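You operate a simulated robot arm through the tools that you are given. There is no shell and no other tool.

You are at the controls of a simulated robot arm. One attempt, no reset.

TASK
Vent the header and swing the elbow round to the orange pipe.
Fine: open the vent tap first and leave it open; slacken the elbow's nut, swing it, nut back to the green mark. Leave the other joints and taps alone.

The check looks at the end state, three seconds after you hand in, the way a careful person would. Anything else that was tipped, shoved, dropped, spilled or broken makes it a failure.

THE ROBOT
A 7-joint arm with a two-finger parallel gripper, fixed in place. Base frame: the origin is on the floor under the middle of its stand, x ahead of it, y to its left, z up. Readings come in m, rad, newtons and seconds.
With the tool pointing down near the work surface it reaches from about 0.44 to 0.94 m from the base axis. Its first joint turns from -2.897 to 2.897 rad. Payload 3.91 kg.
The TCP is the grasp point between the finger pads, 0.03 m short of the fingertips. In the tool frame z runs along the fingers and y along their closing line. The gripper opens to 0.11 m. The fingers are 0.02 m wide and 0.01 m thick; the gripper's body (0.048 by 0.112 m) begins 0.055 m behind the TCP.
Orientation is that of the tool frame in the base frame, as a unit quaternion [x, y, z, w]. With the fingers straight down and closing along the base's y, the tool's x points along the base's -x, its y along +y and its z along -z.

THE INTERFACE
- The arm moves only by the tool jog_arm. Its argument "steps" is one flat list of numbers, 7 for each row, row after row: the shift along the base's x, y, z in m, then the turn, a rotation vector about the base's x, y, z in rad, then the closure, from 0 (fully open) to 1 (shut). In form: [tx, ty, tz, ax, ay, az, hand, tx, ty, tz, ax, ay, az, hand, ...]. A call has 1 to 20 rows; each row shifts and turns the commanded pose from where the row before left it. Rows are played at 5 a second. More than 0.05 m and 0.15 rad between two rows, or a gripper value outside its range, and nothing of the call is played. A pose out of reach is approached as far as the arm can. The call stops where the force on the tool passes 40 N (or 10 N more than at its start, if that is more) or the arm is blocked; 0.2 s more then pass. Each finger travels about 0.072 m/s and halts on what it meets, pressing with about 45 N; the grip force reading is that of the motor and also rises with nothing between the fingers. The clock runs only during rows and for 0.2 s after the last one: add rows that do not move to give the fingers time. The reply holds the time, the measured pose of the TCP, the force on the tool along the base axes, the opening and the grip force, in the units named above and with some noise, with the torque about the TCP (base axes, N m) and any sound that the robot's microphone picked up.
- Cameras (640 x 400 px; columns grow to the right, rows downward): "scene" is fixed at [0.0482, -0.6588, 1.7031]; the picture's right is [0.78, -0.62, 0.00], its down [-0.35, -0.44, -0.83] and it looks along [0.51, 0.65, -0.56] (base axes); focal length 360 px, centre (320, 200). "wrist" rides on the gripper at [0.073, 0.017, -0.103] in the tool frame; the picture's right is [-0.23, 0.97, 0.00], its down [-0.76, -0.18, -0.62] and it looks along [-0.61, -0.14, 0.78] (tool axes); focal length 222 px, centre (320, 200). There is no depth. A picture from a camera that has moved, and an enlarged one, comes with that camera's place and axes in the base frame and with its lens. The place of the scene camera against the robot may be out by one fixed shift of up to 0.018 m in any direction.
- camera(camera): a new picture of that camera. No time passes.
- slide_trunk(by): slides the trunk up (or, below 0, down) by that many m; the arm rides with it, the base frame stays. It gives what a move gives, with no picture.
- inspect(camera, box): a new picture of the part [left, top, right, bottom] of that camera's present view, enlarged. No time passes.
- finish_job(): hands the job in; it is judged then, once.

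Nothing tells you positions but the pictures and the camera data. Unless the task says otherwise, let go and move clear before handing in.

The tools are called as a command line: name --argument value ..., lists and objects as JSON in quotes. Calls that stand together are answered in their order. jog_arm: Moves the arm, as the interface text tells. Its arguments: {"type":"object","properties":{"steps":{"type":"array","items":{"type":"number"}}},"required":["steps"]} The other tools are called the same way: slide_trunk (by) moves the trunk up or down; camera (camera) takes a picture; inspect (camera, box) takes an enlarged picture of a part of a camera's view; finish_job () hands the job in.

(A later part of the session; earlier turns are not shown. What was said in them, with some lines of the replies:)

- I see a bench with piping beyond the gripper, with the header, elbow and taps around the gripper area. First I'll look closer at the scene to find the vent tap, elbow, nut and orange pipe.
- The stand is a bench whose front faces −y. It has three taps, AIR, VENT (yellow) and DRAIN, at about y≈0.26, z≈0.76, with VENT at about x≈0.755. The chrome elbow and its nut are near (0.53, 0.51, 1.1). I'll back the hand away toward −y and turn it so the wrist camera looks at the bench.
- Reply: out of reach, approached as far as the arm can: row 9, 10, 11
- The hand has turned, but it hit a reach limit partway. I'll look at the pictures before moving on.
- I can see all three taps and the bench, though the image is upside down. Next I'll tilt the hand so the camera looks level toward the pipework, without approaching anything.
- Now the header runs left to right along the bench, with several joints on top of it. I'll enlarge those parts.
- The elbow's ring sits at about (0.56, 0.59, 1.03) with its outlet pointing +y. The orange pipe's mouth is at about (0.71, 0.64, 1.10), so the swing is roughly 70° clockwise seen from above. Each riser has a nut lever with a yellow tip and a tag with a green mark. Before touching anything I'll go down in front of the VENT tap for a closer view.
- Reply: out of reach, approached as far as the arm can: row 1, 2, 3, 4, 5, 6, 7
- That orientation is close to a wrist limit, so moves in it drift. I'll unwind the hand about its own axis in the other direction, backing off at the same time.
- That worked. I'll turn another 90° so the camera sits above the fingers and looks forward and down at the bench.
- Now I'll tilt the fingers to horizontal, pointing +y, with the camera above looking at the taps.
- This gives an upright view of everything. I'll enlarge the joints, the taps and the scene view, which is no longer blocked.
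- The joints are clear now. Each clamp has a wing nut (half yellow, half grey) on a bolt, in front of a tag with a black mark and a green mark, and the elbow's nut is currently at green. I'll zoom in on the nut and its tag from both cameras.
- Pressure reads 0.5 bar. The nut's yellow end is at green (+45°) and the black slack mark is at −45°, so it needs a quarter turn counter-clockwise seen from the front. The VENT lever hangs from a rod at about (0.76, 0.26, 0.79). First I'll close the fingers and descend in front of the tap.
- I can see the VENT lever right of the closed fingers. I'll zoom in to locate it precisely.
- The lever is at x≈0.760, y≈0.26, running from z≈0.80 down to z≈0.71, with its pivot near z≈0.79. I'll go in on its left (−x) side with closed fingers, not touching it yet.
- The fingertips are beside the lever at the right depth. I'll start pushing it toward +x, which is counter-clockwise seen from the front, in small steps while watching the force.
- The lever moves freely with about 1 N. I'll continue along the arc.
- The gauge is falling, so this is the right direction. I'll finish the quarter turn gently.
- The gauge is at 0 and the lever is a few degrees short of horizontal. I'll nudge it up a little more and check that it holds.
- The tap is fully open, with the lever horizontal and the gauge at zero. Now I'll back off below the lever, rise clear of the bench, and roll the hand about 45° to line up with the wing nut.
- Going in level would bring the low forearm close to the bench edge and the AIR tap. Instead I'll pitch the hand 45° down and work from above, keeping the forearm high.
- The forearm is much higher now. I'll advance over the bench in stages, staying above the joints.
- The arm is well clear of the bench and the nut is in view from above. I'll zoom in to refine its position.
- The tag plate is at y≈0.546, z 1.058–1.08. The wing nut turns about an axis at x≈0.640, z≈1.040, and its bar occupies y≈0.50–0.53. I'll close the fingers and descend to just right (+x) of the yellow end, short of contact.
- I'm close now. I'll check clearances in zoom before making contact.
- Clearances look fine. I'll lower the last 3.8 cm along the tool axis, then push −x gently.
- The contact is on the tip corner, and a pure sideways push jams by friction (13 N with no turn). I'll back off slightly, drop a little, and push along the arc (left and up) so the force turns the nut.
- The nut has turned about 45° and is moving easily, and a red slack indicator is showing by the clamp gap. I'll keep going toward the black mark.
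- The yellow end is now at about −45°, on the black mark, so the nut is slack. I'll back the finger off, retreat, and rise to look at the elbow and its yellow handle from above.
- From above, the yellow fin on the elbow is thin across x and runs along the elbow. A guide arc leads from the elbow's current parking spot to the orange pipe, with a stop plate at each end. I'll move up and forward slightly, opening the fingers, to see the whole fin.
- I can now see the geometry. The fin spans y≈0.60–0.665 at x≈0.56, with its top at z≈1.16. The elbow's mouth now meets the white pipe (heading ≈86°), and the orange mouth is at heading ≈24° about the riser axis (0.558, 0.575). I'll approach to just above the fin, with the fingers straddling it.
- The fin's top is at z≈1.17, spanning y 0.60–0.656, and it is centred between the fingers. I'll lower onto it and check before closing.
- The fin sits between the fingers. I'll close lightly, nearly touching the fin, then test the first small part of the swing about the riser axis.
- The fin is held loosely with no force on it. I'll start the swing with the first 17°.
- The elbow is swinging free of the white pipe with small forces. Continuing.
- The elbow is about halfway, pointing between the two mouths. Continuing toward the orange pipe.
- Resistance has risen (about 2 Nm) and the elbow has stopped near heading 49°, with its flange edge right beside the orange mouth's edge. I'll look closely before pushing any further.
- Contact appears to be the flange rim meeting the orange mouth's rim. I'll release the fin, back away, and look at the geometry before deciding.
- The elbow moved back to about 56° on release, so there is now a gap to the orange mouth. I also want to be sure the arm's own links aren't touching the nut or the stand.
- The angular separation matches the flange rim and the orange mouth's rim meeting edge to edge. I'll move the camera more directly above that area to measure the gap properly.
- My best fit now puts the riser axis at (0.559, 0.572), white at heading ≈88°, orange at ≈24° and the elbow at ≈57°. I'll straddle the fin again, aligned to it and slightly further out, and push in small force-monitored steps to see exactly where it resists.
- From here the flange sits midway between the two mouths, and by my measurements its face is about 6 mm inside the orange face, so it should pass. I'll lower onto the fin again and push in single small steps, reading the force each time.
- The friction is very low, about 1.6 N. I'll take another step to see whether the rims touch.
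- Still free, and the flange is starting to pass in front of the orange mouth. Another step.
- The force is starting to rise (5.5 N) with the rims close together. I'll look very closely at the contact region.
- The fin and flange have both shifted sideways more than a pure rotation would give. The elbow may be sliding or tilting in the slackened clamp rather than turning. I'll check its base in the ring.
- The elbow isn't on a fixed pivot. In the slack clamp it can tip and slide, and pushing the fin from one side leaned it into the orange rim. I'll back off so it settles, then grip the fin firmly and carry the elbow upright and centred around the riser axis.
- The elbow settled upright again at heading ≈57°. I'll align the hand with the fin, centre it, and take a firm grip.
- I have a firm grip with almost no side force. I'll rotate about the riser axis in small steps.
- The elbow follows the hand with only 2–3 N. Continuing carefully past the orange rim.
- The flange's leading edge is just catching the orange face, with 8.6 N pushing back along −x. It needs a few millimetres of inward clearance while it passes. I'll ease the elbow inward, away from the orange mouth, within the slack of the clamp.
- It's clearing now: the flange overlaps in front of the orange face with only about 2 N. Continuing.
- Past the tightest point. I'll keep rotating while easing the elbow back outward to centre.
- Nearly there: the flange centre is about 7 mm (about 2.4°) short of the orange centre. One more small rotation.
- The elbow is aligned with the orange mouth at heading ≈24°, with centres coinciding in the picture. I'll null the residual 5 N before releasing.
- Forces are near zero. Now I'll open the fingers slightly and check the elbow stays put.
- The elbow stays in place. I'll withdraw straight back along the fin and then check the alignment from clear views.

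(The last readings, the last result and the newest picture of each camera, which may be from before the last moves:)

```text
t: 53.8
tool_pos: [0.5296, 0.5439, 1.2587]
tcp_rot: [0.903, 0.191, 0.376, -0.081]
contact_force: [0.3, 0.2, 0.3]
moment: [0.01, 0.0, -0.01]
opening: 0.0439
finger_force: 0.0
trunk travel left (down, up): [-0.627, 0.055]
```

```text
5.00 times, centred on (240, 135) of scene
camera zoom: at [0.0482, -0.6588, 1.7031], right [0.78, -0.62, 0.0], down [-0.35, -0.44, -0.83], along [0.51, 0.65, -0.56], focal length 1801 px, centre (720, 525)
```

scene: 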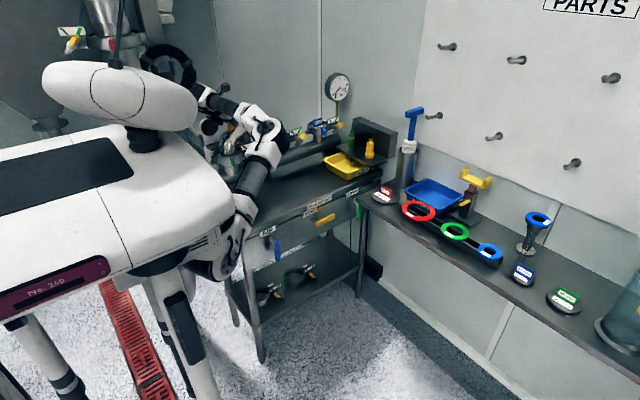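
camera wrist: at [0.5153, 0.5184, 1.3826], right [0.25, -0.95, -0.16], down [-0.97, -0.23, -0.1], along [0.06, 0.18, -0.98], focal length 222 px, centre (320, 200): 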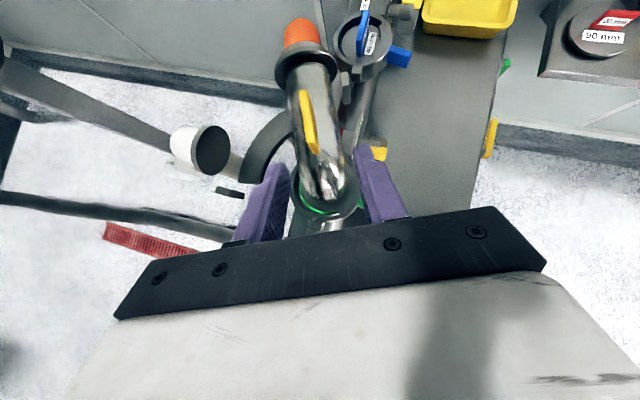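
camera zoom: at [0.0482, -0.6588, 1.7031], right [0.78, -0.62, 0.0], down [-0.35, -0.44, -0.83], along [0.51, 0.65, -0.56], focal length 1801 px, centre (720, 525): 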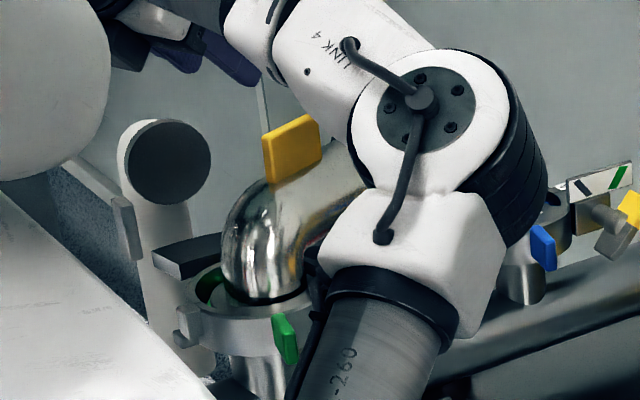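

The elbow and the orange mouth are concentric to within about 1 mm in this view. Now for the nut: I'll swing the hand back to face +y and stage in front of and left of the nut with closed fingers.

jog_arm --steps '[0.005, -0.034, 0, 0, 0, 0.144, 0.6, 0.005, -0.034, 0, 0, 0, 0.144, 0.8, 0.005, -0.034, 0, 0, 0, 0.144, 1, 0.005, -0.034, 0, 0, 0, 0.144, 1, 0.0126, 0.004, -0.028, 0, 0, 0.144, 1, 0.0126, 0.004, -0.028, 0, 0, 0.144, 1, 0.0126, 0.004, -0.028, 0, 0, 0.144, 1, 0.0126, 0.004, -0.028, 0, 0, 0.144, 1]'

camera --camera "wrist"

camera --camera "scene"

inspect --camera "wrist" --box '[230, 20, 450, 200]'

```text
t: 55.6
tool_pos: [0.6008, 0.4254, 1.1452]
tcp_rot: [0.652, 0.652, 0.272, -0.274]
contact_force: [1.2, 0.4, -1.0]
moment: [-0.01, 0.02, 0.01]
opening: 0.0001
finger_force: 37.8
trunk travel left (down, up): [-0.627, 0.055]
```

```text
taken
camera wrist: at [0.6182, 0.4012, 1.2693], right [0.97, -0.16, -0.16], down [-0.18, -0.98, -0.1], along [-0.14, 0.13, -0.98], focal length 222 px, centre (320, 200)
```

wrist: 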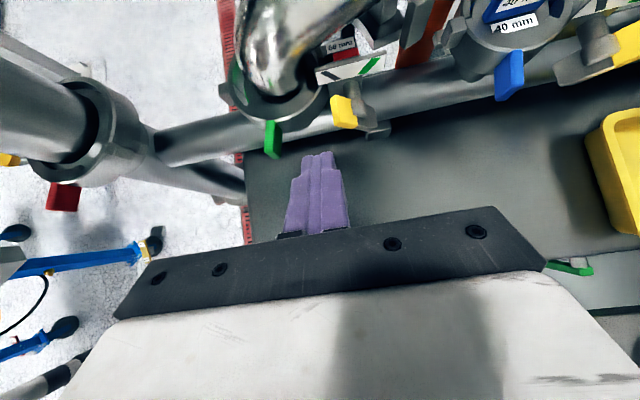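

```text
taken
```

scene: 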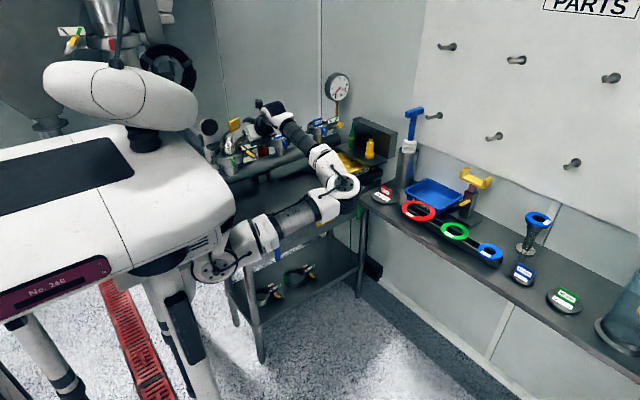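

```text
2.22 times, centred on (340, 110) of wrist
camera zoom: at [0.6182, 0.4012, 1.2693], right [0.97, -0.16, -0.16], down [-0.18, -0.98, -0.1], along [-0.14, 0.13, -0.98], focal length 494 px, centre (276, 400)
```

zoom: 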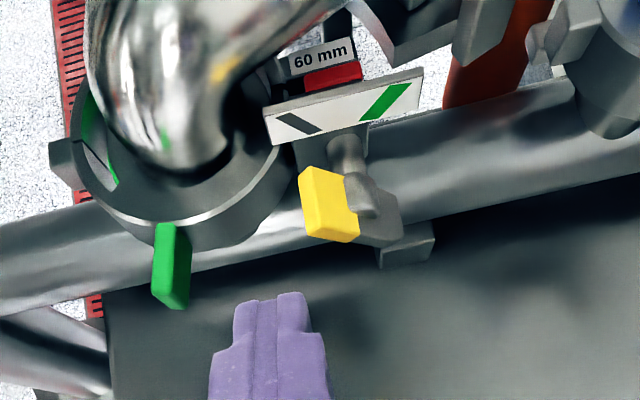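

The nut's yellow end is at the left (black) position, with its left edge at x≈0.613. I'll approach with the finger just left of it, stopping slightly short to check clearance to the ring.

jog_arm --steps '[-0.0008, 0.0205, -0.0223, 0, 0, 0, 1, -0.0008, 0.0205, -0.0223, 0, 0, 0, 1, -0.0004, 0.0205, -0.0223, 0, 0, 0, 1]'

inspect --camera "wrist" --box '[230, 60, 410, 220]'

inspect --camera "scene" --box '[205, 110, 285, 170]'

```text
t: 56.4
tool_pos: [0.599, 0.4887, 1.0761]
tcp_rot: [0.653, 0.652, 0.271, -0.273]
contact_force: [0.2, 0.9, -0.1]
moment: [-0.01, 0.01, -0.01]
opening: 0.0
finger_force: 37.2
trunk travel left (down, up): [-0.627, 0.055]
```

```text
2.50 times, centred on (320, 140) of wrist
camera zoom: at [0.6145, 0.4653, 1.2012], right [0.97, -0.16, -0.16], down [-0.18, -0.98, -0.1], along [-0.14, 0.13, -0.98], focal length 555 px, centre (320, 350)
```

zoom: 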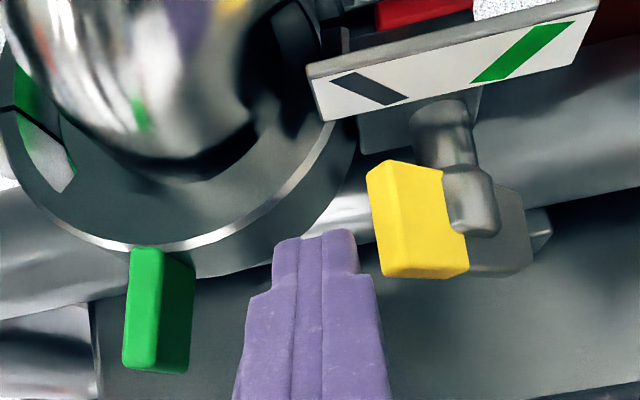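

```text
6.67 times, centred on (245, 140) of scene
camera zoom: at [0.0482, -0.6588, 1.7031], right [0.78, -0.62, 0.0], down [-0.35, -0.44, -0.83], along [0.51, 0.65, -0.56], focal length 2401 px, centre (820, 600)
```

zoom: 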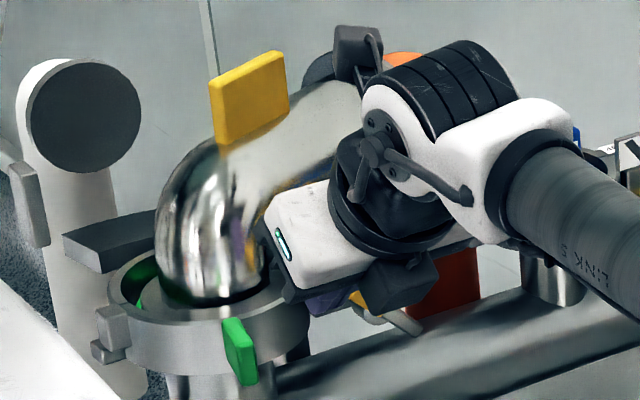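

Clearance is good. I'll go in the last centimetre and push the yellow end to the right along its arc, to upright first.

jog_arm --steps '[0, 0.008, -0.008, 0, 0, 0, 1, 0.006, 0, 0, 0, 0, 0, 1, 0.005, 0, 0.003, 0, 0, 0, 1, 0.005, 0, 0.004, 0, 0, 0, 1]'

inspect --camera "wrist" --box '[230, 60, 410, 220]'

inspect --camera "scene" --box '[205, 110, 285, 170]'

```text
t: 57.4
tool_pos: [0.6146, 0.4952, 1.0773]
tcp_rot: [0.653, 0.652, 0.272, -0.273]
contact_force: [-1.8, 0.7, 1.8]
moment: [0.01, 0.02, -0.04]
opening: 0.0
finger_force: 37.8
trunk travel left (down, up): [-0.627, 0.055]
```

```text
2.50 times, centred on (320, 140) of wrist
camera zoom: at [0.6306, 0.4721, 1.201], right [0.97, -0.16, -0.16], down [-0.18, -0.98, -0.1], along [-0.14, 0.13, -0.98], focal length 555 px, centre (320, 350)
```

zoom: 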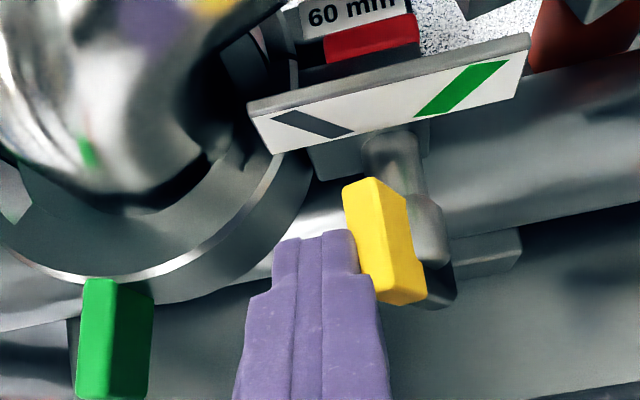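

```text
6.67 times, centred on (245, 140) of scene
camera zoom: at [0.0482, -0.6588, 1.7031], right [0.78, -0.62, 0.0], down [-0.35, -0.44, -0.83], along [0.51, 0.65, -0.56], focal length 2401 px, centre (820, 600)
```

zoom: 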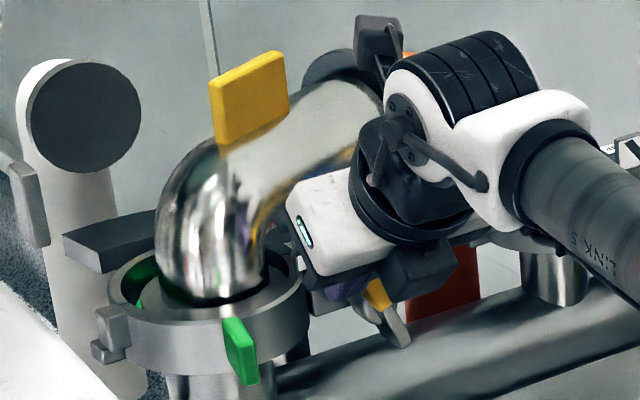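

jog_arm --steps '[0.005, 0, 0.002, 0, 0, 0, 1, 0.005, 0, 0.001, 0, 0, 0, 1, 0.004, 0, 0, 0, 0, 0, 1, 0.004, 0, -0.0005, 0, 0, 0, 1]'

inspect --camera "wrist" --box '[230, 60, 410, 220]'

inspect --camera "scene" --box '[205, 110, 285, 170]'

```text
t: 58.4
tool_pos: [0.632, 0.4966, 1.0804]
tcp_rot: [0.652, 0.652, 0.272, -0.274]
contact_force: [-4.6, -1.0, 4.7]
moment: [0.06, 0.09, 0.07]
opening: 0.0
finger_force: 37.2
trunk travel left (down, up): [-0.627, 0.055]
```

```text
2.50 times, centred on (320, 140) of wrist
camera zoom: at [0.6481, 0.4721, 1.2049], right [0.97, -0.16, -0.16], down [-0.18, -0.98, -0.1], along [-0.14, 0.13, -0.98], focal length 555 px, centre (320, 350)
```

zoom: 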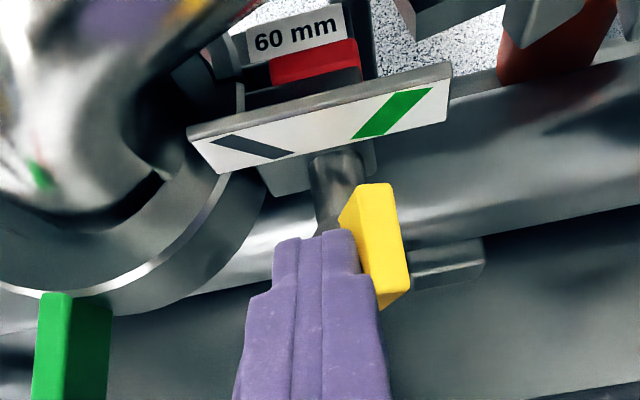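

```text
6.67 times, centred on (245, 140) of scene
camera zoom: at [0.0482, -0.6588, 1.7031], right [0.78, -0.62, 0.0], down [-0.35, -0.44, -0.83], along [0.51, 0.65, -0.56], focal length 2401 px, centre (820, 600)
```

zoom: 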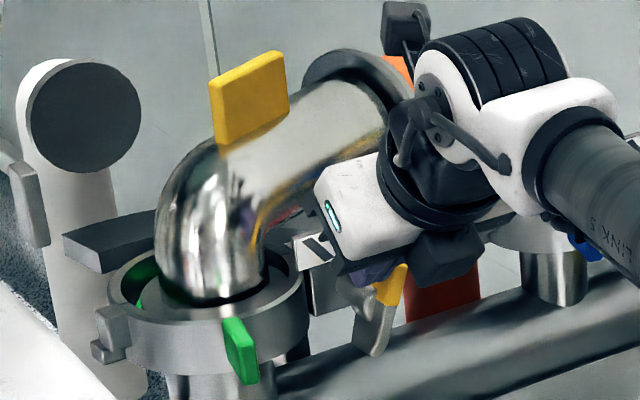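

jog_arm --steps '[0.002, 0, -0.003, 0, 0, 0, 1, 0.003, 0, -0.002, 0, 0, 0, 1, 0.003, 0, -0.001, 0, 0, 0, 1]'

inspect --camera "wrist" --box '[230, 60, 410, 220]'

inspect --camera "scene" --box '[205, 110, 285, 170]'

```text
t: 59.2
tool_pos: [0.6388, 0.4953, 1.0769]
tcp_rot: [0.651, 0.653, 0.273, -0.274]
contact_force: [-6.9, 3.2, 19.3]
moment: [0.37, 0.02, 0.07]
opening: 0.0
finger_force: 38.0
trunk travel left (down, up): [-0.627, 0.055]
```

```text
2.50 times, centred on (320, 140) of wrist
camera zoom: at [0.6545, 0.4714, 1.2015], right [0.97, -0.16, -0.16], down [-0.18, -0.98, -0.11], along [-0.14, 0.13, -0.98], focal length 555 px, centre (320, 350)
```

zoom: 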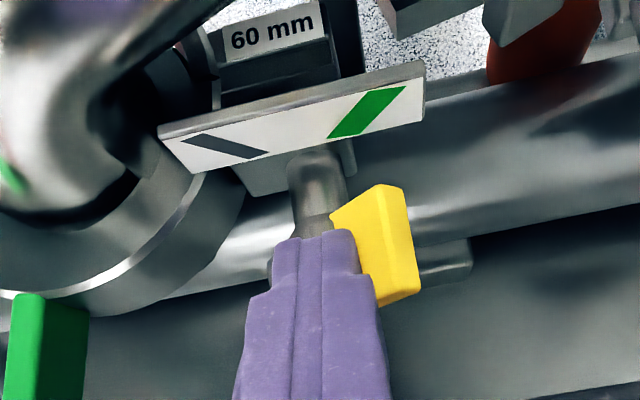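

```text
6.67 times, centred on (245, 140) of scene
camera zoom: at [0.0482, -0.6588, 1.7031], right [0.78, -0.62, 0.0], down [-0.35, -0.44, -0.83], along [0.51, 0.65, -0.56], focal length 2401 px, centre (820, 600)
```

zoom: 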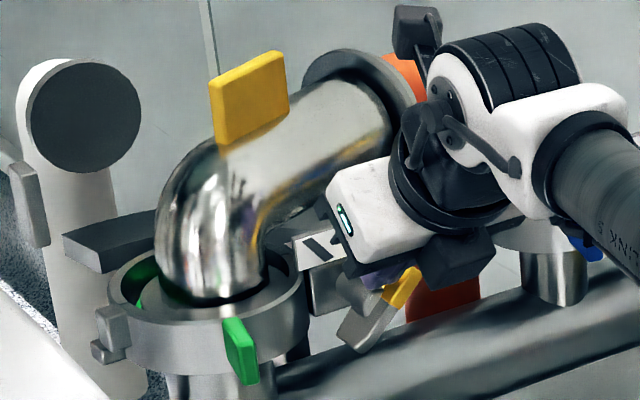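

The red slack indicator has disappeared, so the clamp has closed up. The yellow end is near the green mark, so I'll zoom in to judge the angle precisely.

inspect --camera "scene" --box '[235, 135, 265, 160]'

inspect --camera "scene" --box '[195, 95, 285, 165]'

```text
16.00 times, centred on (250, 148) of scene
camera zoom: at [0.0482, -0.6588, 1.7031], right [0.78, -0.62, 0.0], down [-0.35, -0.44, -0.83], along [0.51, 0.65, -0.56], focal length 5762 px, centre (1440, 1040)
```

zoom: 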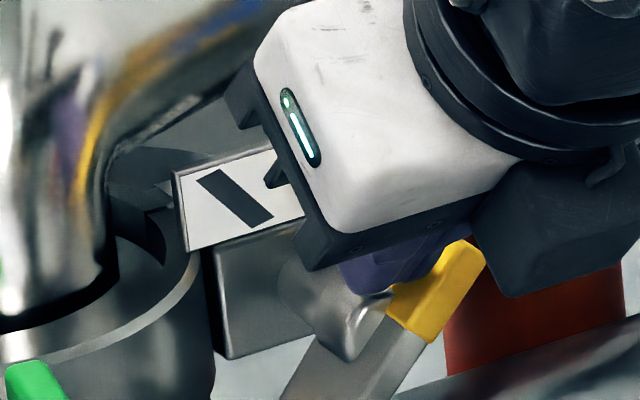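

```text
5.71 times, centred on (240, 130) of scene
camera zoom: at [0.0482, -0.6588, 1.7031], right [0.78, -0.62, 0.0], down [-0.35, -0.44, -0.83], along [0.51, 0.65, -0.56], focal length 2058 px, centre (777, 600)
```

zoom: 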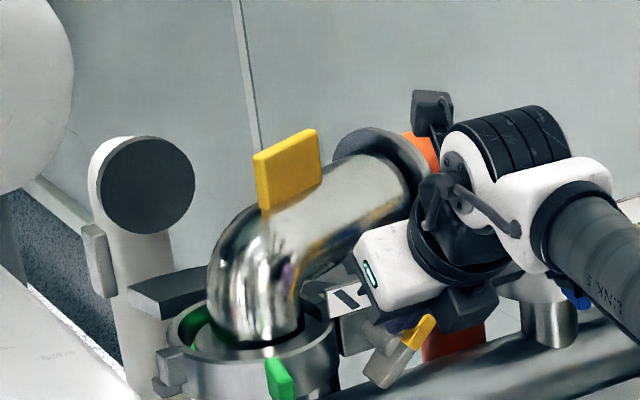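

I'll lift the finger off gently, without dragging the nut, and get a clear look.

jog_arm --steps '[-0.003, 0, 0.003, 0, 0, 0, 1, -0.006, 0, 0.003, 0, 0, 0, 1, -0.004, -0.02, 0.02, 0, 0, 0, 1, -0.01, -0.03, 0.03, 0, 0, 0, 1]'

camera --camera "scene"

inspect --camera "scene" --box '[230, 130, 270, 165]'

inspect --camera "wrist" --box '[280, 60, 440, 180]'

```text
t: 60.2
tool_pos: [0.6166, 0.4448, 1.129]
tcp_rot: [0.653, 0.652, 0.271, -0.273]
contact_force: [0.1, -0.9, 0.4]
moment: [-0.02, 0.02, 0.01]
opening: 0.0
finger_force: 37.0
trunk travel left (down, up): [-0.627, 0.055]
```

```text
taken
```

scene: 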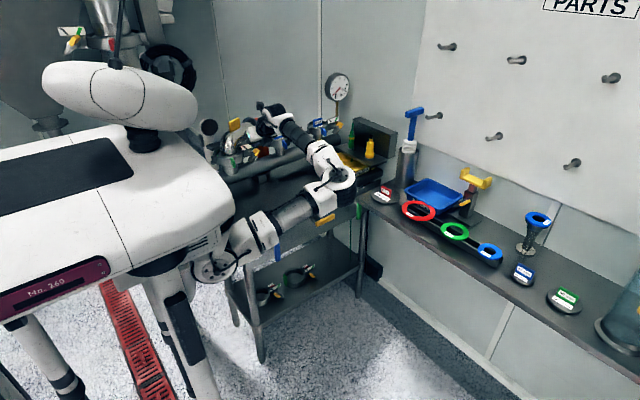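

```text
11.43 times, centred on (250, 148) of scene
camera zoom: at [0.0482, -0.6588, 1.7031], right [0.78, -0.62, 0.0], down [-0.35, -0.44, -0.83], along [0.51, 0.65, -0.56], focal length 4116 px, centre (1120, 800)
```

zoom: 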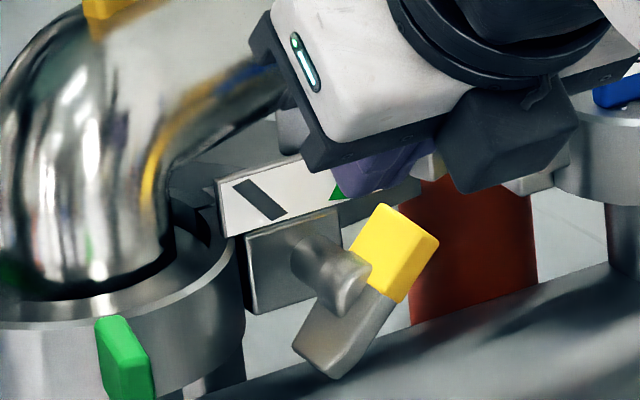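

```text
3.33 times, centred on (360, 120) of wrist
camera zoom: at [0.6334, 0.422, 1.2535], right [0.97, -0.16, -0.16], down [-0.18, -0.98, -0.1], along [-0.14, 0.13, -0.98], focal length 740 px, centre (187, 467)
```

zoom: 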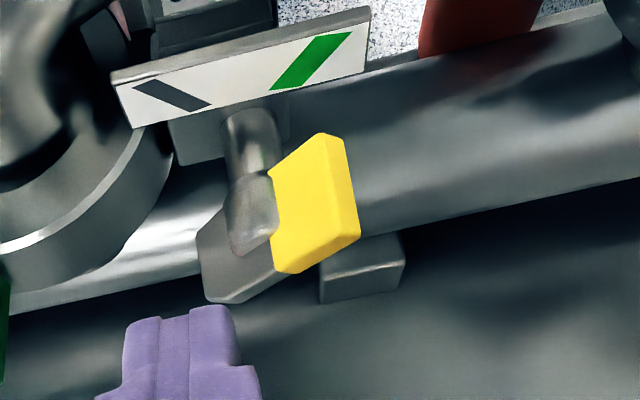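

The nut is at or very near green, perhaps slightly past. I'll retreat further so the camera sees the mark and the nut unobstructed.

jog_arm --steps '[0, -0.033, 0.033, 0, 0, 0, 1, 0, -0.033, 0.033, 0, 0, 0, 1, 0, -0.04, 0.015, 0, 0, 0, 1, 0, -0.04, 0, 0, 0, 0, 1]'

inspect --camera "scene" --box '[230, 130, 270, 165]'

inspect --camera "wrist" --box '[280, 0, 400, 100]'

inspect --camera "scene" --box '[195, 95, 305, 175]'

```text
t: 61.2
tool_pos: [0.6174, 0.2982, 1.2109]
tcp_rot: [0.653, 0.652, 0.272, -0.273]
contact_force: [0.1, -0.7, 0.9]
moment: [-0.03, -0.04, -0.02]
opening: 0.0001
finger_force: 38.0
trunk travel left (down, up): [-0.627, 0.055]
```

```text
11.43 times, centred on (250, 148) of scene
camera zoom: at [0.0482, -0.6588, 1.7031], right [0.78, -0.62, 0.0], down [-0.35, -0.44, -0.83], along [0.51, 0.65, -0.56], focal length 4116 px, centre (1120, 800)
```

zoom: 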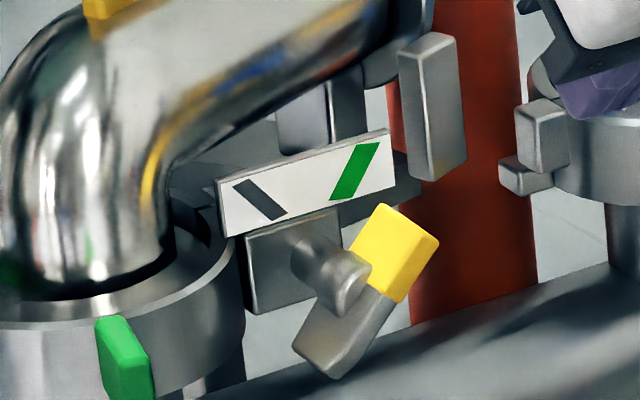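

```text
4.00 times, centred on (340, 50) of wrist
camera zoom: at [0.6348, 0.2744, 1.3345], right [0.97, -0.16, -0.16], down [-0.18, -0.98, -0.1], along [-0.14, 0.13, -0.98], focal length 888 px, centre (240, 800)
```

zoom: 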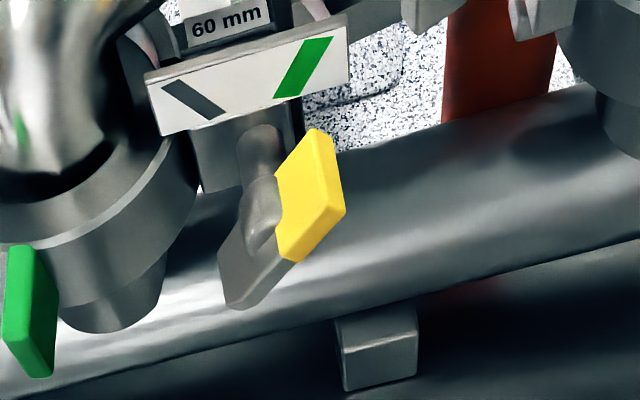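

```text
5.00 times, centred on (250, 135) of scene
camera zoom: at [0.0482, -0.6588, 1.7031], right [0.78, -0.62, 0.0], down [-0.35, -0.44, -0.83], along [0.51, 0.65, -0.56], focal length 1801 px, centre (670, 525)
```

zoom: 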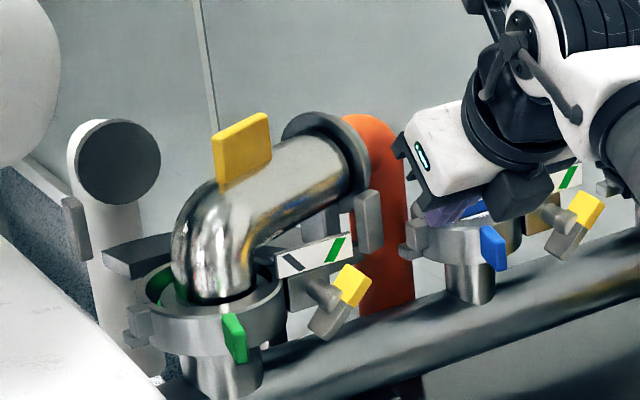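

inspect --camera "scene" --box '[200, 120, 270, 170]'

inspect --camera "scene" --box '[280, 115, 320, 150]'

```text
8.00 times, centred on (235, 145) of scene
camera zoom: at [0.0482, -0.6588, 1.7031], right [0.78, -0.62, 0.0], down [-0.35, -0.44, -0.83], along [0.51, 0.65, -0.56], focal length 2881 px, centre (1000, 640)
```

zoom: 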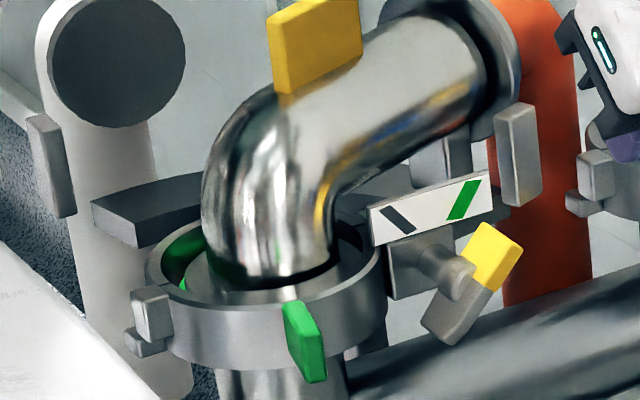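

```text
11.43 times, centred on (300, 132) of scene
camera zoom: at [0.0482, -0.6588, 1.7031], right [0.78, -0.62, 0.0], down [-0.35, -0.44, -0.83], along [0.51, 0.65, -0.56], focal length 4116 px, centre (549, 971)
```

zoom: 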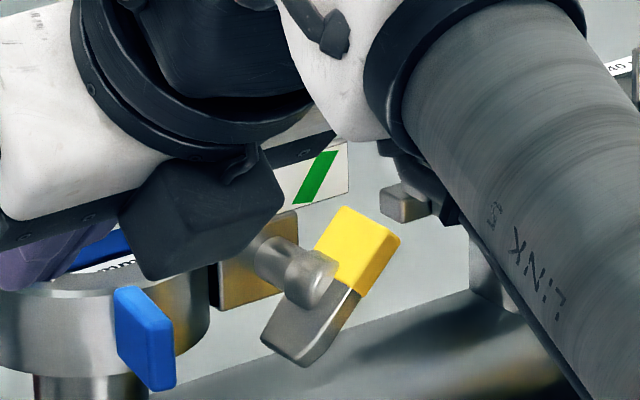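

The nut is back to its original green-mark position; the same crop matches the starting picture. Now I'll go above to verify the elbow's alignment with the orange mouth after tightening.

jog_arm --steps '[0.0086, 0.03, 0.025, 0, 0, 0, 1, 0.0086, 0.04, 0.02, 0, 0, 0, 1, 0.0086, 0.045, 0.015, 0, 0, 0, 1, 0.0086, 0.045, 0.01, 0, 0, 0, 1, 0.0086, 0.04, 0, 0, 0, 0, 1]'

camera --camera "wrist"

inspect --camera "wrist" --box '[200, 20, 400, 180]'

inspect --camera "wrist" --box '[270, 50, 370, 130]'

```text
t: 62.4
tool_pos: [0.6593, 0.4975, 1.2797]
tcp_rot: [0.653, 0.652, 0.271, -0.273]
contact_force: [-0.5, -0.4, 0.9]
moment: [0.0, 0.0, -0.01]
opening: 0.0
finger_force: 37.9
trunk travel left (down, up): [-0.627, 0.055]
```

```text
taken
camera wrist: at [0.6768, 0.4735, 1.4033], right [0.97, -0.16, -0.16], down [-0.18, -0.98, -0.1], along [-0.14, 0.13, -0.98], focal length 222 px, centre (320, 200)
```

wrist: 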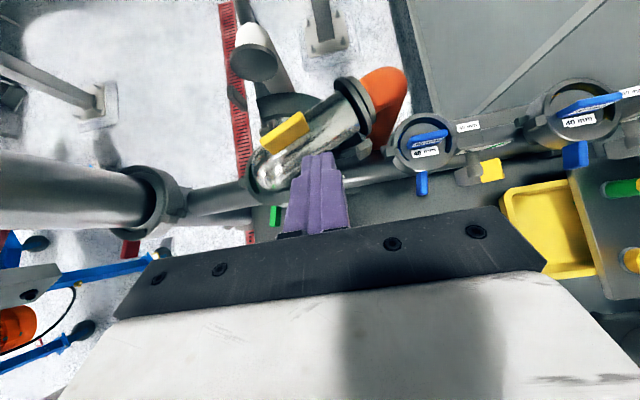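

```text
2.50 times, centred on (300, 100) of wrist
camera zoom: at [0.6768, 0.4735, 1.4033], right [0.97, -0.16, -0.16], down [-0.18, -0.98, -0.1], along [-0.14, 0.13, -0.98], focal length 555 px, centre (370, 450)
```

zoom: 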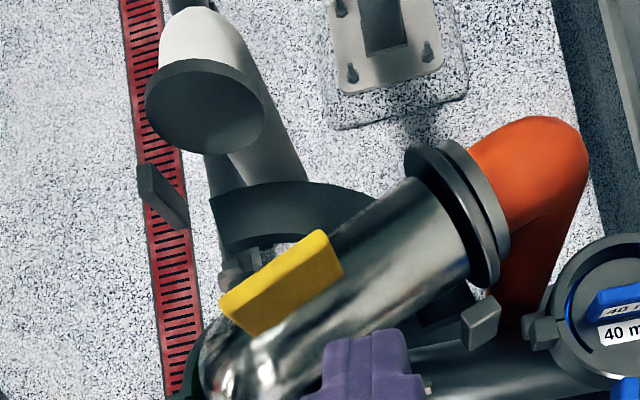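

```text
5.00 times, centred on (320, 90) of wrist
camera zoom: at [0.6768, 0.4735, 1.4033], right [0.97, -0.16, -0.16], down [-0.18, -0.98, -0.1], along [-0.14, 0.13, -0.98], focal length 1111 px, centre (320, 750)
```

zoom: 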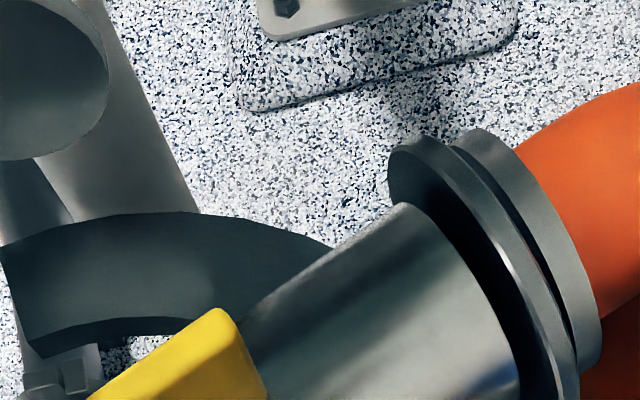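

inspect --camera "wrist" --box '[315, 60, 395, 130]'

inspect --camera "scene" --box '[225, 100, 285, 150]'

```text
5.71 times, centred on (355, 95) of wrist
camera zoom: at [0.6768, 0.4735, 1.4033], right [0.97, -0.16, -0.16], down [-0.18, -0.98, -0.1], along [-0.14, 0.13, -0.98], focal length 1269 px, centre (120, 800)
```

zoom: 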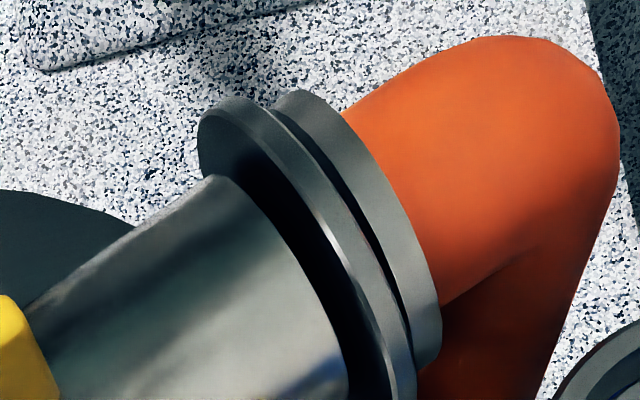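

```text
8.00 times, centred on (255, 125) of scene
camera zoom: at [0.0482, -0.6588, 1.7031], right [0.78, -0.62, 0.0], down [-0.35, -0.44, -0.83], along [0.51, 0.65, -0.56], focal length 2881 px, centre (840, 800)
```

zoom: 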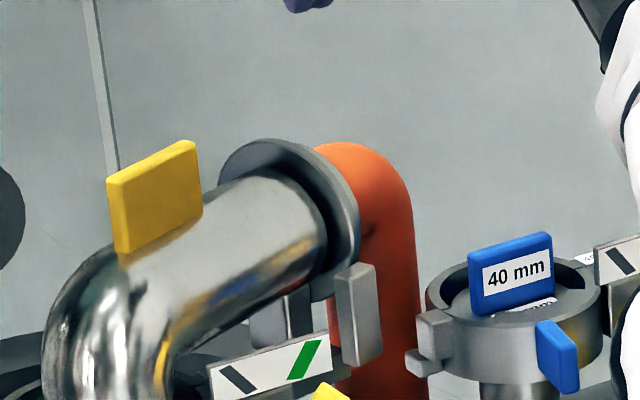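

The flange and orange mouth look parallel with a small even gap. I'll take one more look along the elbow's own axis from behind, to check concentricity after tightening.

jog_arm --steps '[-0.0162, 0.005, 0, 0, 0, -0.144, 1, -0.0162, 0.005, 0, 0, 0, -0.144, 1, -0.0162, 0.005, 0, 0, 0, -0.144, 1, -0.0162, 0.005, 0, 0, 0, -0.144, 1, -0.0162, 0.005, 0, 0, 0, -0.144, 1, -0.0162, 0.005, 0, 0, 0, -0.144, 1, -0.0162, 0.005, 0, 0, 0, -0.144, 1, -0.0162, 0.005, 0, 0, 0, -0.144, 1]'

camera --camera "wrist"

inspect --camera "wrist" --box '[250, 20, 370, 120]'

inspect --camera "wrist" --box '[240, 0, 440, 180]'

```text
t: 64.2
tool_pos: [0.5298, 0.5393, 1.2815]
tcp_rot: [0.903, 0.19, 0.377, -0.08]
contact_force: [-0.2, -0.2, -0.5]
moment: [0.01, -0.02, 0.02]
opening: 0.0001
finger_force: 37.7
trunk travel left (down, up): [-0.627, 0.055]
```

```text
taken
camera wrist: at [0.5158, 0.5122, 1.4053], right [0.25, -0.96, -0.16], down [-0.97, -0.23, -0.1], along [0.06, 0.18, -0.98], focal length 222 px, centre (320, 200)
```

wrist: 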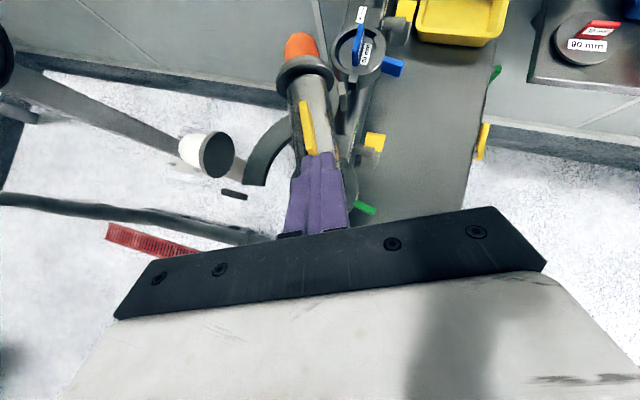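

```text
4.00 times, centred on (310, 70) of wrist
camera zoom: at [0.5158, 0.5122, 1.4053], right [0.25, -0.96, -0.16], down [-0.97, -0.23, -0.1], along [0.06, 0.18, -0.98], focal length 888 px, centre (360, 720)
```

zoom: 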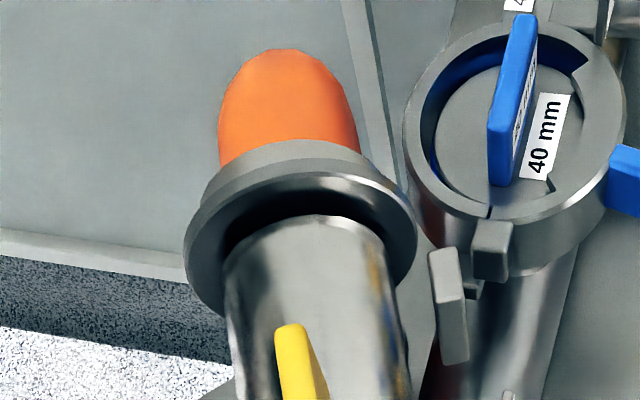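

```text
2.22 times, centred on (340, 90) of wrist
camera zoom: at [0.5158, 0.5122, 1.4053], right [0.25, -0.96, -0.16], down [-0.97, -0.23, -0.1], along [0.06, 0.18, -0.98], focal length 494 px, centre (276, 444)
```

zoom: 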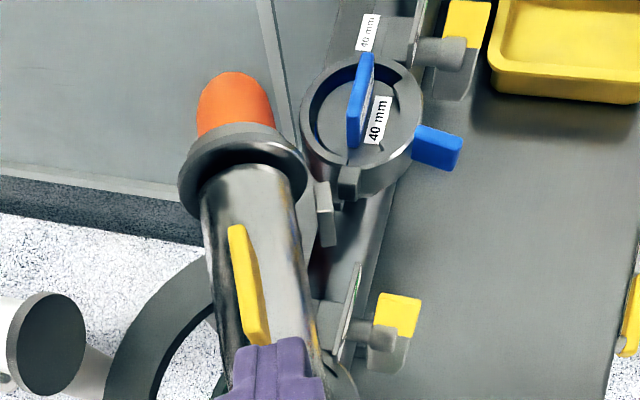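

Seen along its axis, the flange and the orange mouth are concentric to within about half a millimetre. Now I'll move the arm clear and check everything else: taps, gauge and the other joints.

jog_arm --steps '[0.0, -0.04, 0.0, 0, 0, 0.1, 1, 0.0, -0.045, 0.0, 0, 0, 0.1, 1, 0.0, -0.045, 0.0, 0, 0, 0.1, 1, 0.005, -0.045, 0.0, 0, 0, 0.1, 1, 0.005, -0.045, 0.0, 0, 0, 0.1, 1, 0.005, -0.045, 0.0, 0, 0, 0.1, 1, 0.005, -0.045, 0.0, 0, 0, 0.1, 0.5, 0.005, -0.045, 0.0, 0, 0, 0.1, 0.5, 0.005, -0.045, 0.0, 0, 0, 0.1, 0.5, 0.005, -0.045, 0.0, 0, 0, 0.1, 0.5]'

camera --camera "scene"

camera --camera "wrist"

inspect --camera "scene" --box '[190, 60, 360, 180]'

inspect --camera "scene" --box '[230, 180, 390, 300]'

```text
t: 66.4
tool_pos: [0.5658, 0.0922, 1.2796]
tcp_rot: [0.7, 0.601, 0.291, -0.252]
contact_force: [0.4, 0.4, 0.9]
moment: [0.04, -0.03, 0.03]
opening: 0.055
finger_force: 0.1
trunk travel left (down, up): [-0.627, 0.055]
```

```text
taken
```

scene: 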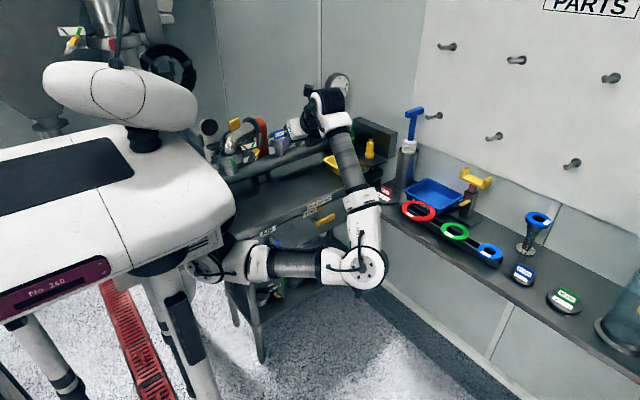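

```text
taken
camera wrist: at [0.5784, 0.0661, 1.4042], right [0.94, -0.3, -0.16], down [-0.32, -0.94, -0.1], along [-0.12, 0.15, -0.98], focal length 222 px, centre (320, 200)
```

wrist: 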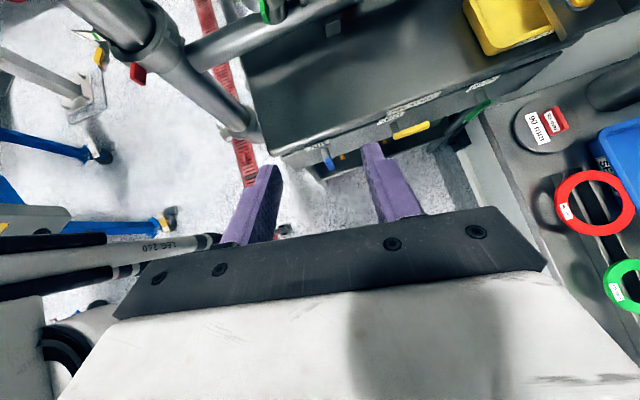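

```text
3.33 times, centred on (275, 120) of scene
camera zoom: at [0.0482, -0.6588, 1.7031], right [0.78, -0.62, 0.0], down [-0.35, -0.44, -0.83], along [0.51, 0.65, -0.56], focal length 1200 px, centre (470, 467)
```

zoom: 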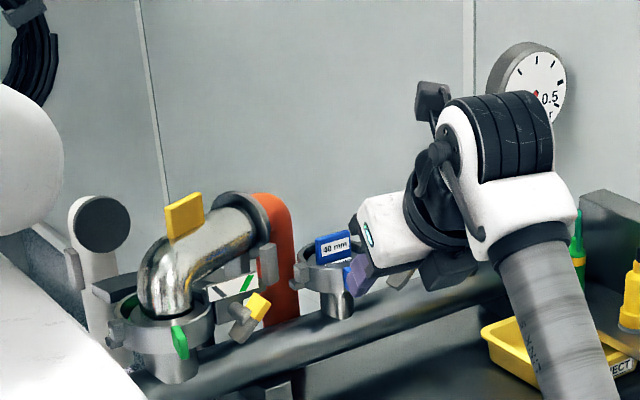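

```text
3.33 times, centred on (310, 240) of scene
camera zoom: at [0.0482, -0.6588, 1.7031], right [0.78, -0.62, 0.0], down [-0.35, -0.44, -0.83], along [0.51, 0.65, -0.56], focal length 1200 px, centre (353, 67)
```

zoom: 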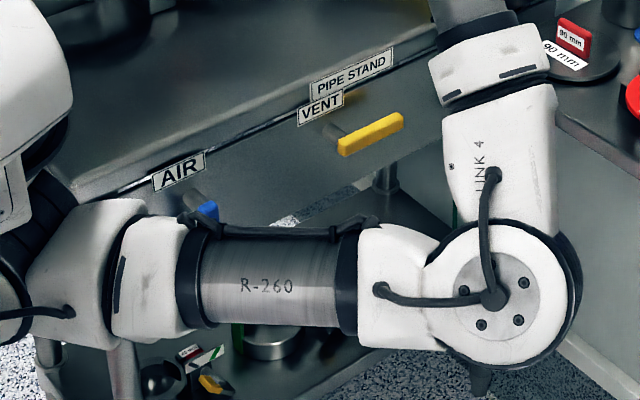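

All looks right from here. One last overall look with the hand level and well back, to confirm the taps, gauge and other joints.

jog_arm --steps '[0.005, -0.02, 0, 0, 0, 0.075, 0.5, 0.005, -0.02, 0, 0, 0, 0.075, 0.5, 0.015, -0.014, -0.03, 0.131, 0, 0, 0, 0.015, -0.014, -0.03, 0.131, 0, 0, 0, 0.015, -0.014, -0.03, 0.131, 0, 0, 0, 0.015, -0.014, -0.03, 0.131, 0, 0, 0, 0.015, -0.014, -0.03, 0.131, 0, 0, 0, 0.015, -0.014, -0.03, 0.131, 0, 0, 0]'

camera --camera "scene"

camera --camera "wrist"

inspect --camera "scene" --box '[190, 60, 360, 180]'

inspect --camera "wrist" --box '[240, 0, 480, 130]'

```text
t: 68.2
tool_pos: [0.6666, -0.0287, 1.0991]
tcp_rot: [-0.498, -0.497, -0.501, 0.503]
contact_force: [-0.2, -0.4, 0.0]
moment: [0.0, 0.0, 0.04]
opening: 0.1101
finger_force: 0.0
trunk travel left (down, up): [-0.627, 0.055]
```

```text
taken
```

scene: 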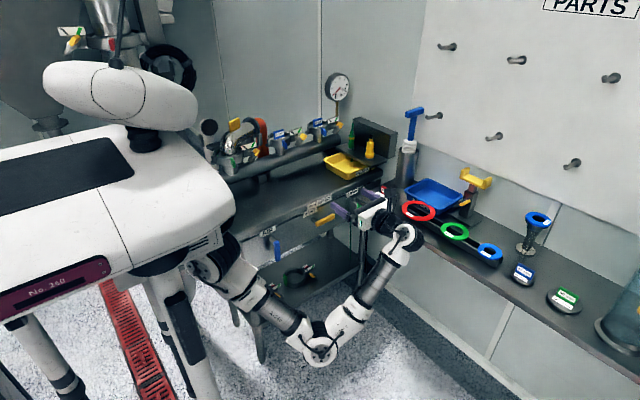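

```text
taken
camera wrist: at [0.6831, -0.135, 1.1709], right [0.97, 0.0, -0.23], down [-0.18, -0.62, -0.77], along [-0.14, 0.79, -0.6], focal length 222 px, centre (320, 200)
```

wrist: 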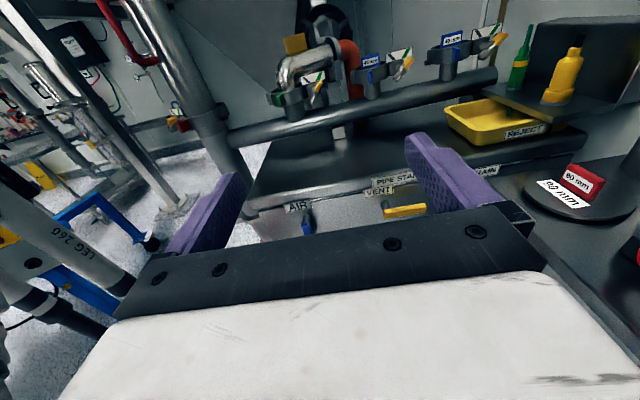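

```text
3.33 times, centred on (275, 120) of scene
camera zoom: at [0.0482, -0.6588, 1.7031], right [0.78, -0.62, 0.0], down [-0.35, -0.44, -0.83], along [0.51, 0.65, -0.56], focal length 1200 px, centre (470, 467)
```

zoom: 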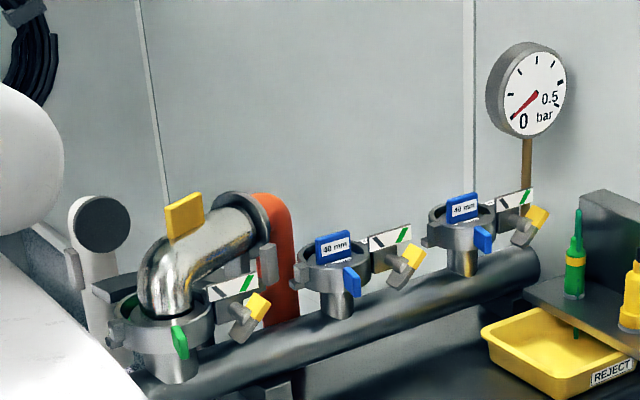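

```text
2.67 times, centred on (360, 65) of wrist
camera zoom: at [0.6831, -0.135, 1.1709], right [0.97, 0.0, -0.23], down [-0.18, -0.62, -0.77], along [-0.14, 0.79, -0.6], focal length 592 px, centre (213, 560)
```

zoom: 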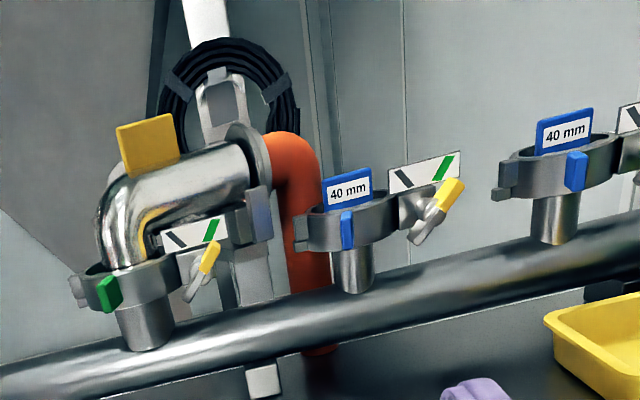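

The gauge reads 0, VENT is open, and the other joints and taps look unchanged. I'll make a like-for-like comparison of the nut with the first close-up.

inspect --camera "wrist" --box '[290, 55, 346, 110]'

inspect --camera "wrist" --box '[240, 20, 400, 130]'

inspect --camera "wrist" --box '[270, 150, 430, 250]'

inspect --camera "scene" --box '[230, 180, 390, 300]'

```text
7.27 times, centred on (318, 82) of wrist
camera zoom: at [0.6831, -0.135, 1.1709], right [0.97, 0.0, -0.23], down [-0.18, -0.62, -0.77], along [-0.14, 0.79, -0.6], focal length 1615 px, centre (334, 1054)
```

zoom: 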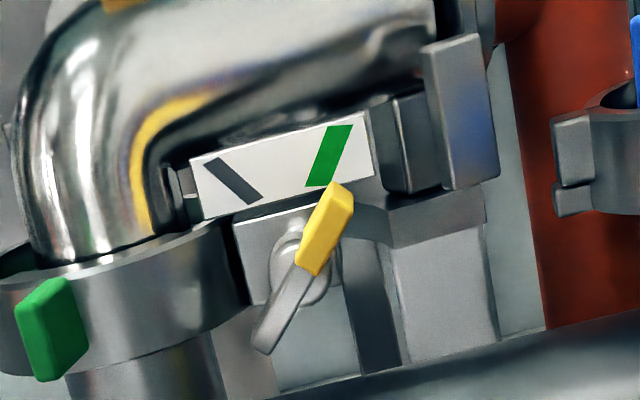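

```text
3.64 times, centred on (320, 75) of wrist
camera zoom: at [0.6831, -0.135, 1.1709], right [0.97, 0.0, -0.23], down [-0.18, -0.62, -0.77], along [-0.14, 0.79, -0.6], focal length 808 px, centre (320, 654)
```

zoom: 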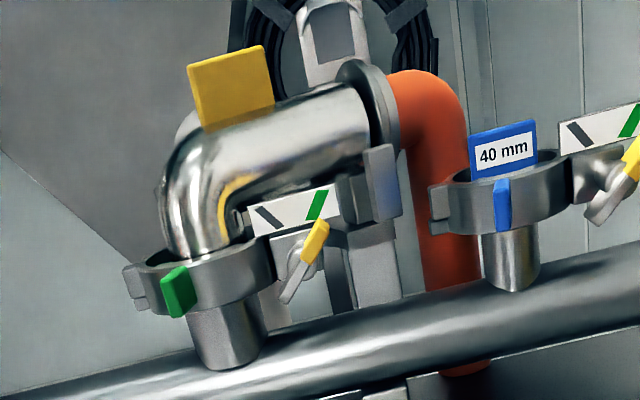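

```text
4.00 times, centred on (350, 200) of wrist
camera zoom: at [0.6831, -0.135, 1.1709], right [0.97, 0.0, -0.23], down [-0.18, -0.62, -0.77], along [-0.14, 0.79, -0.6], focal length 888 px, centre (200, 200)
```

zoom: 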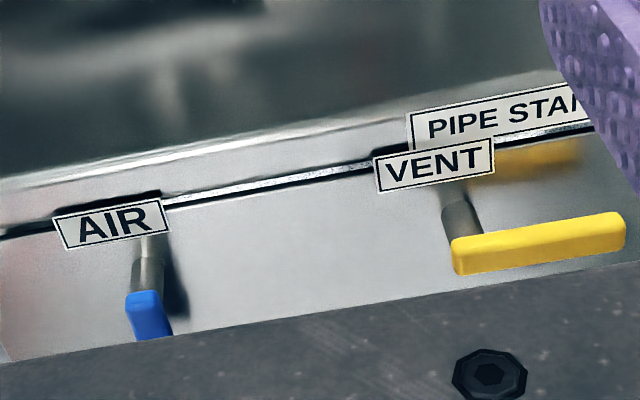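

```text
3.33 times, centred on (310, 240) of scene
camera zoom: at [0.0482, -0.6588, 1.7031], right [0.78, -0.62, 0.0], down [-0.35, -0.44, -0.83], along [0.51, 0.65, -0.56], focal length 1200 px, centre (353, 67)
```

zoom: 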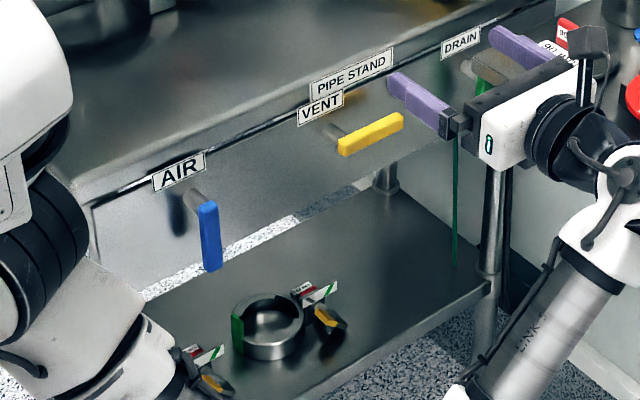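

The job is done:
- **Vent:** the VENT tap is open and the gauge reads 0.
- **Elbow:** it lines up with the orange mouth.
- **Nut:** it is back on the green mark and matches the starting close-up.
- **Everything else:** the other taps and joints look unchanged, and the arm is clear.

I'm handing it in.

finish_job

```text
The job is handed in.
```

The job is handed in; I haven't seen the check's verdict. In the final pictures, the header is vented and the elbow sits on the orange pipe with its nut back at the green mark.

- **Vent:** the VENT tap was opened first and left open. The gauge fell from 0.5 bar to 0.
- **Elbow:** the flange and the orange mouth are parallel and centred to within about 1 mm. It does not sit on a fixed pivot once the nut is slack. My first push leaned it into the rim of the orange mouth and the arm pressed with about 18 N. I then gripped its handle and eased it past, with a brief 8.6 N contact. I saw no damage.
- **Nut:** slackened to the black mark for the swing, then turned back. The red slack indicator has gone, and a close-up matches the starting position.
- **Everything else:** the AIR tap and the other two joints look unchanged. The DRAIN tap was partly hidden behind the gripper in the last picture, but nothing went near it. The arm is clear of the stand.
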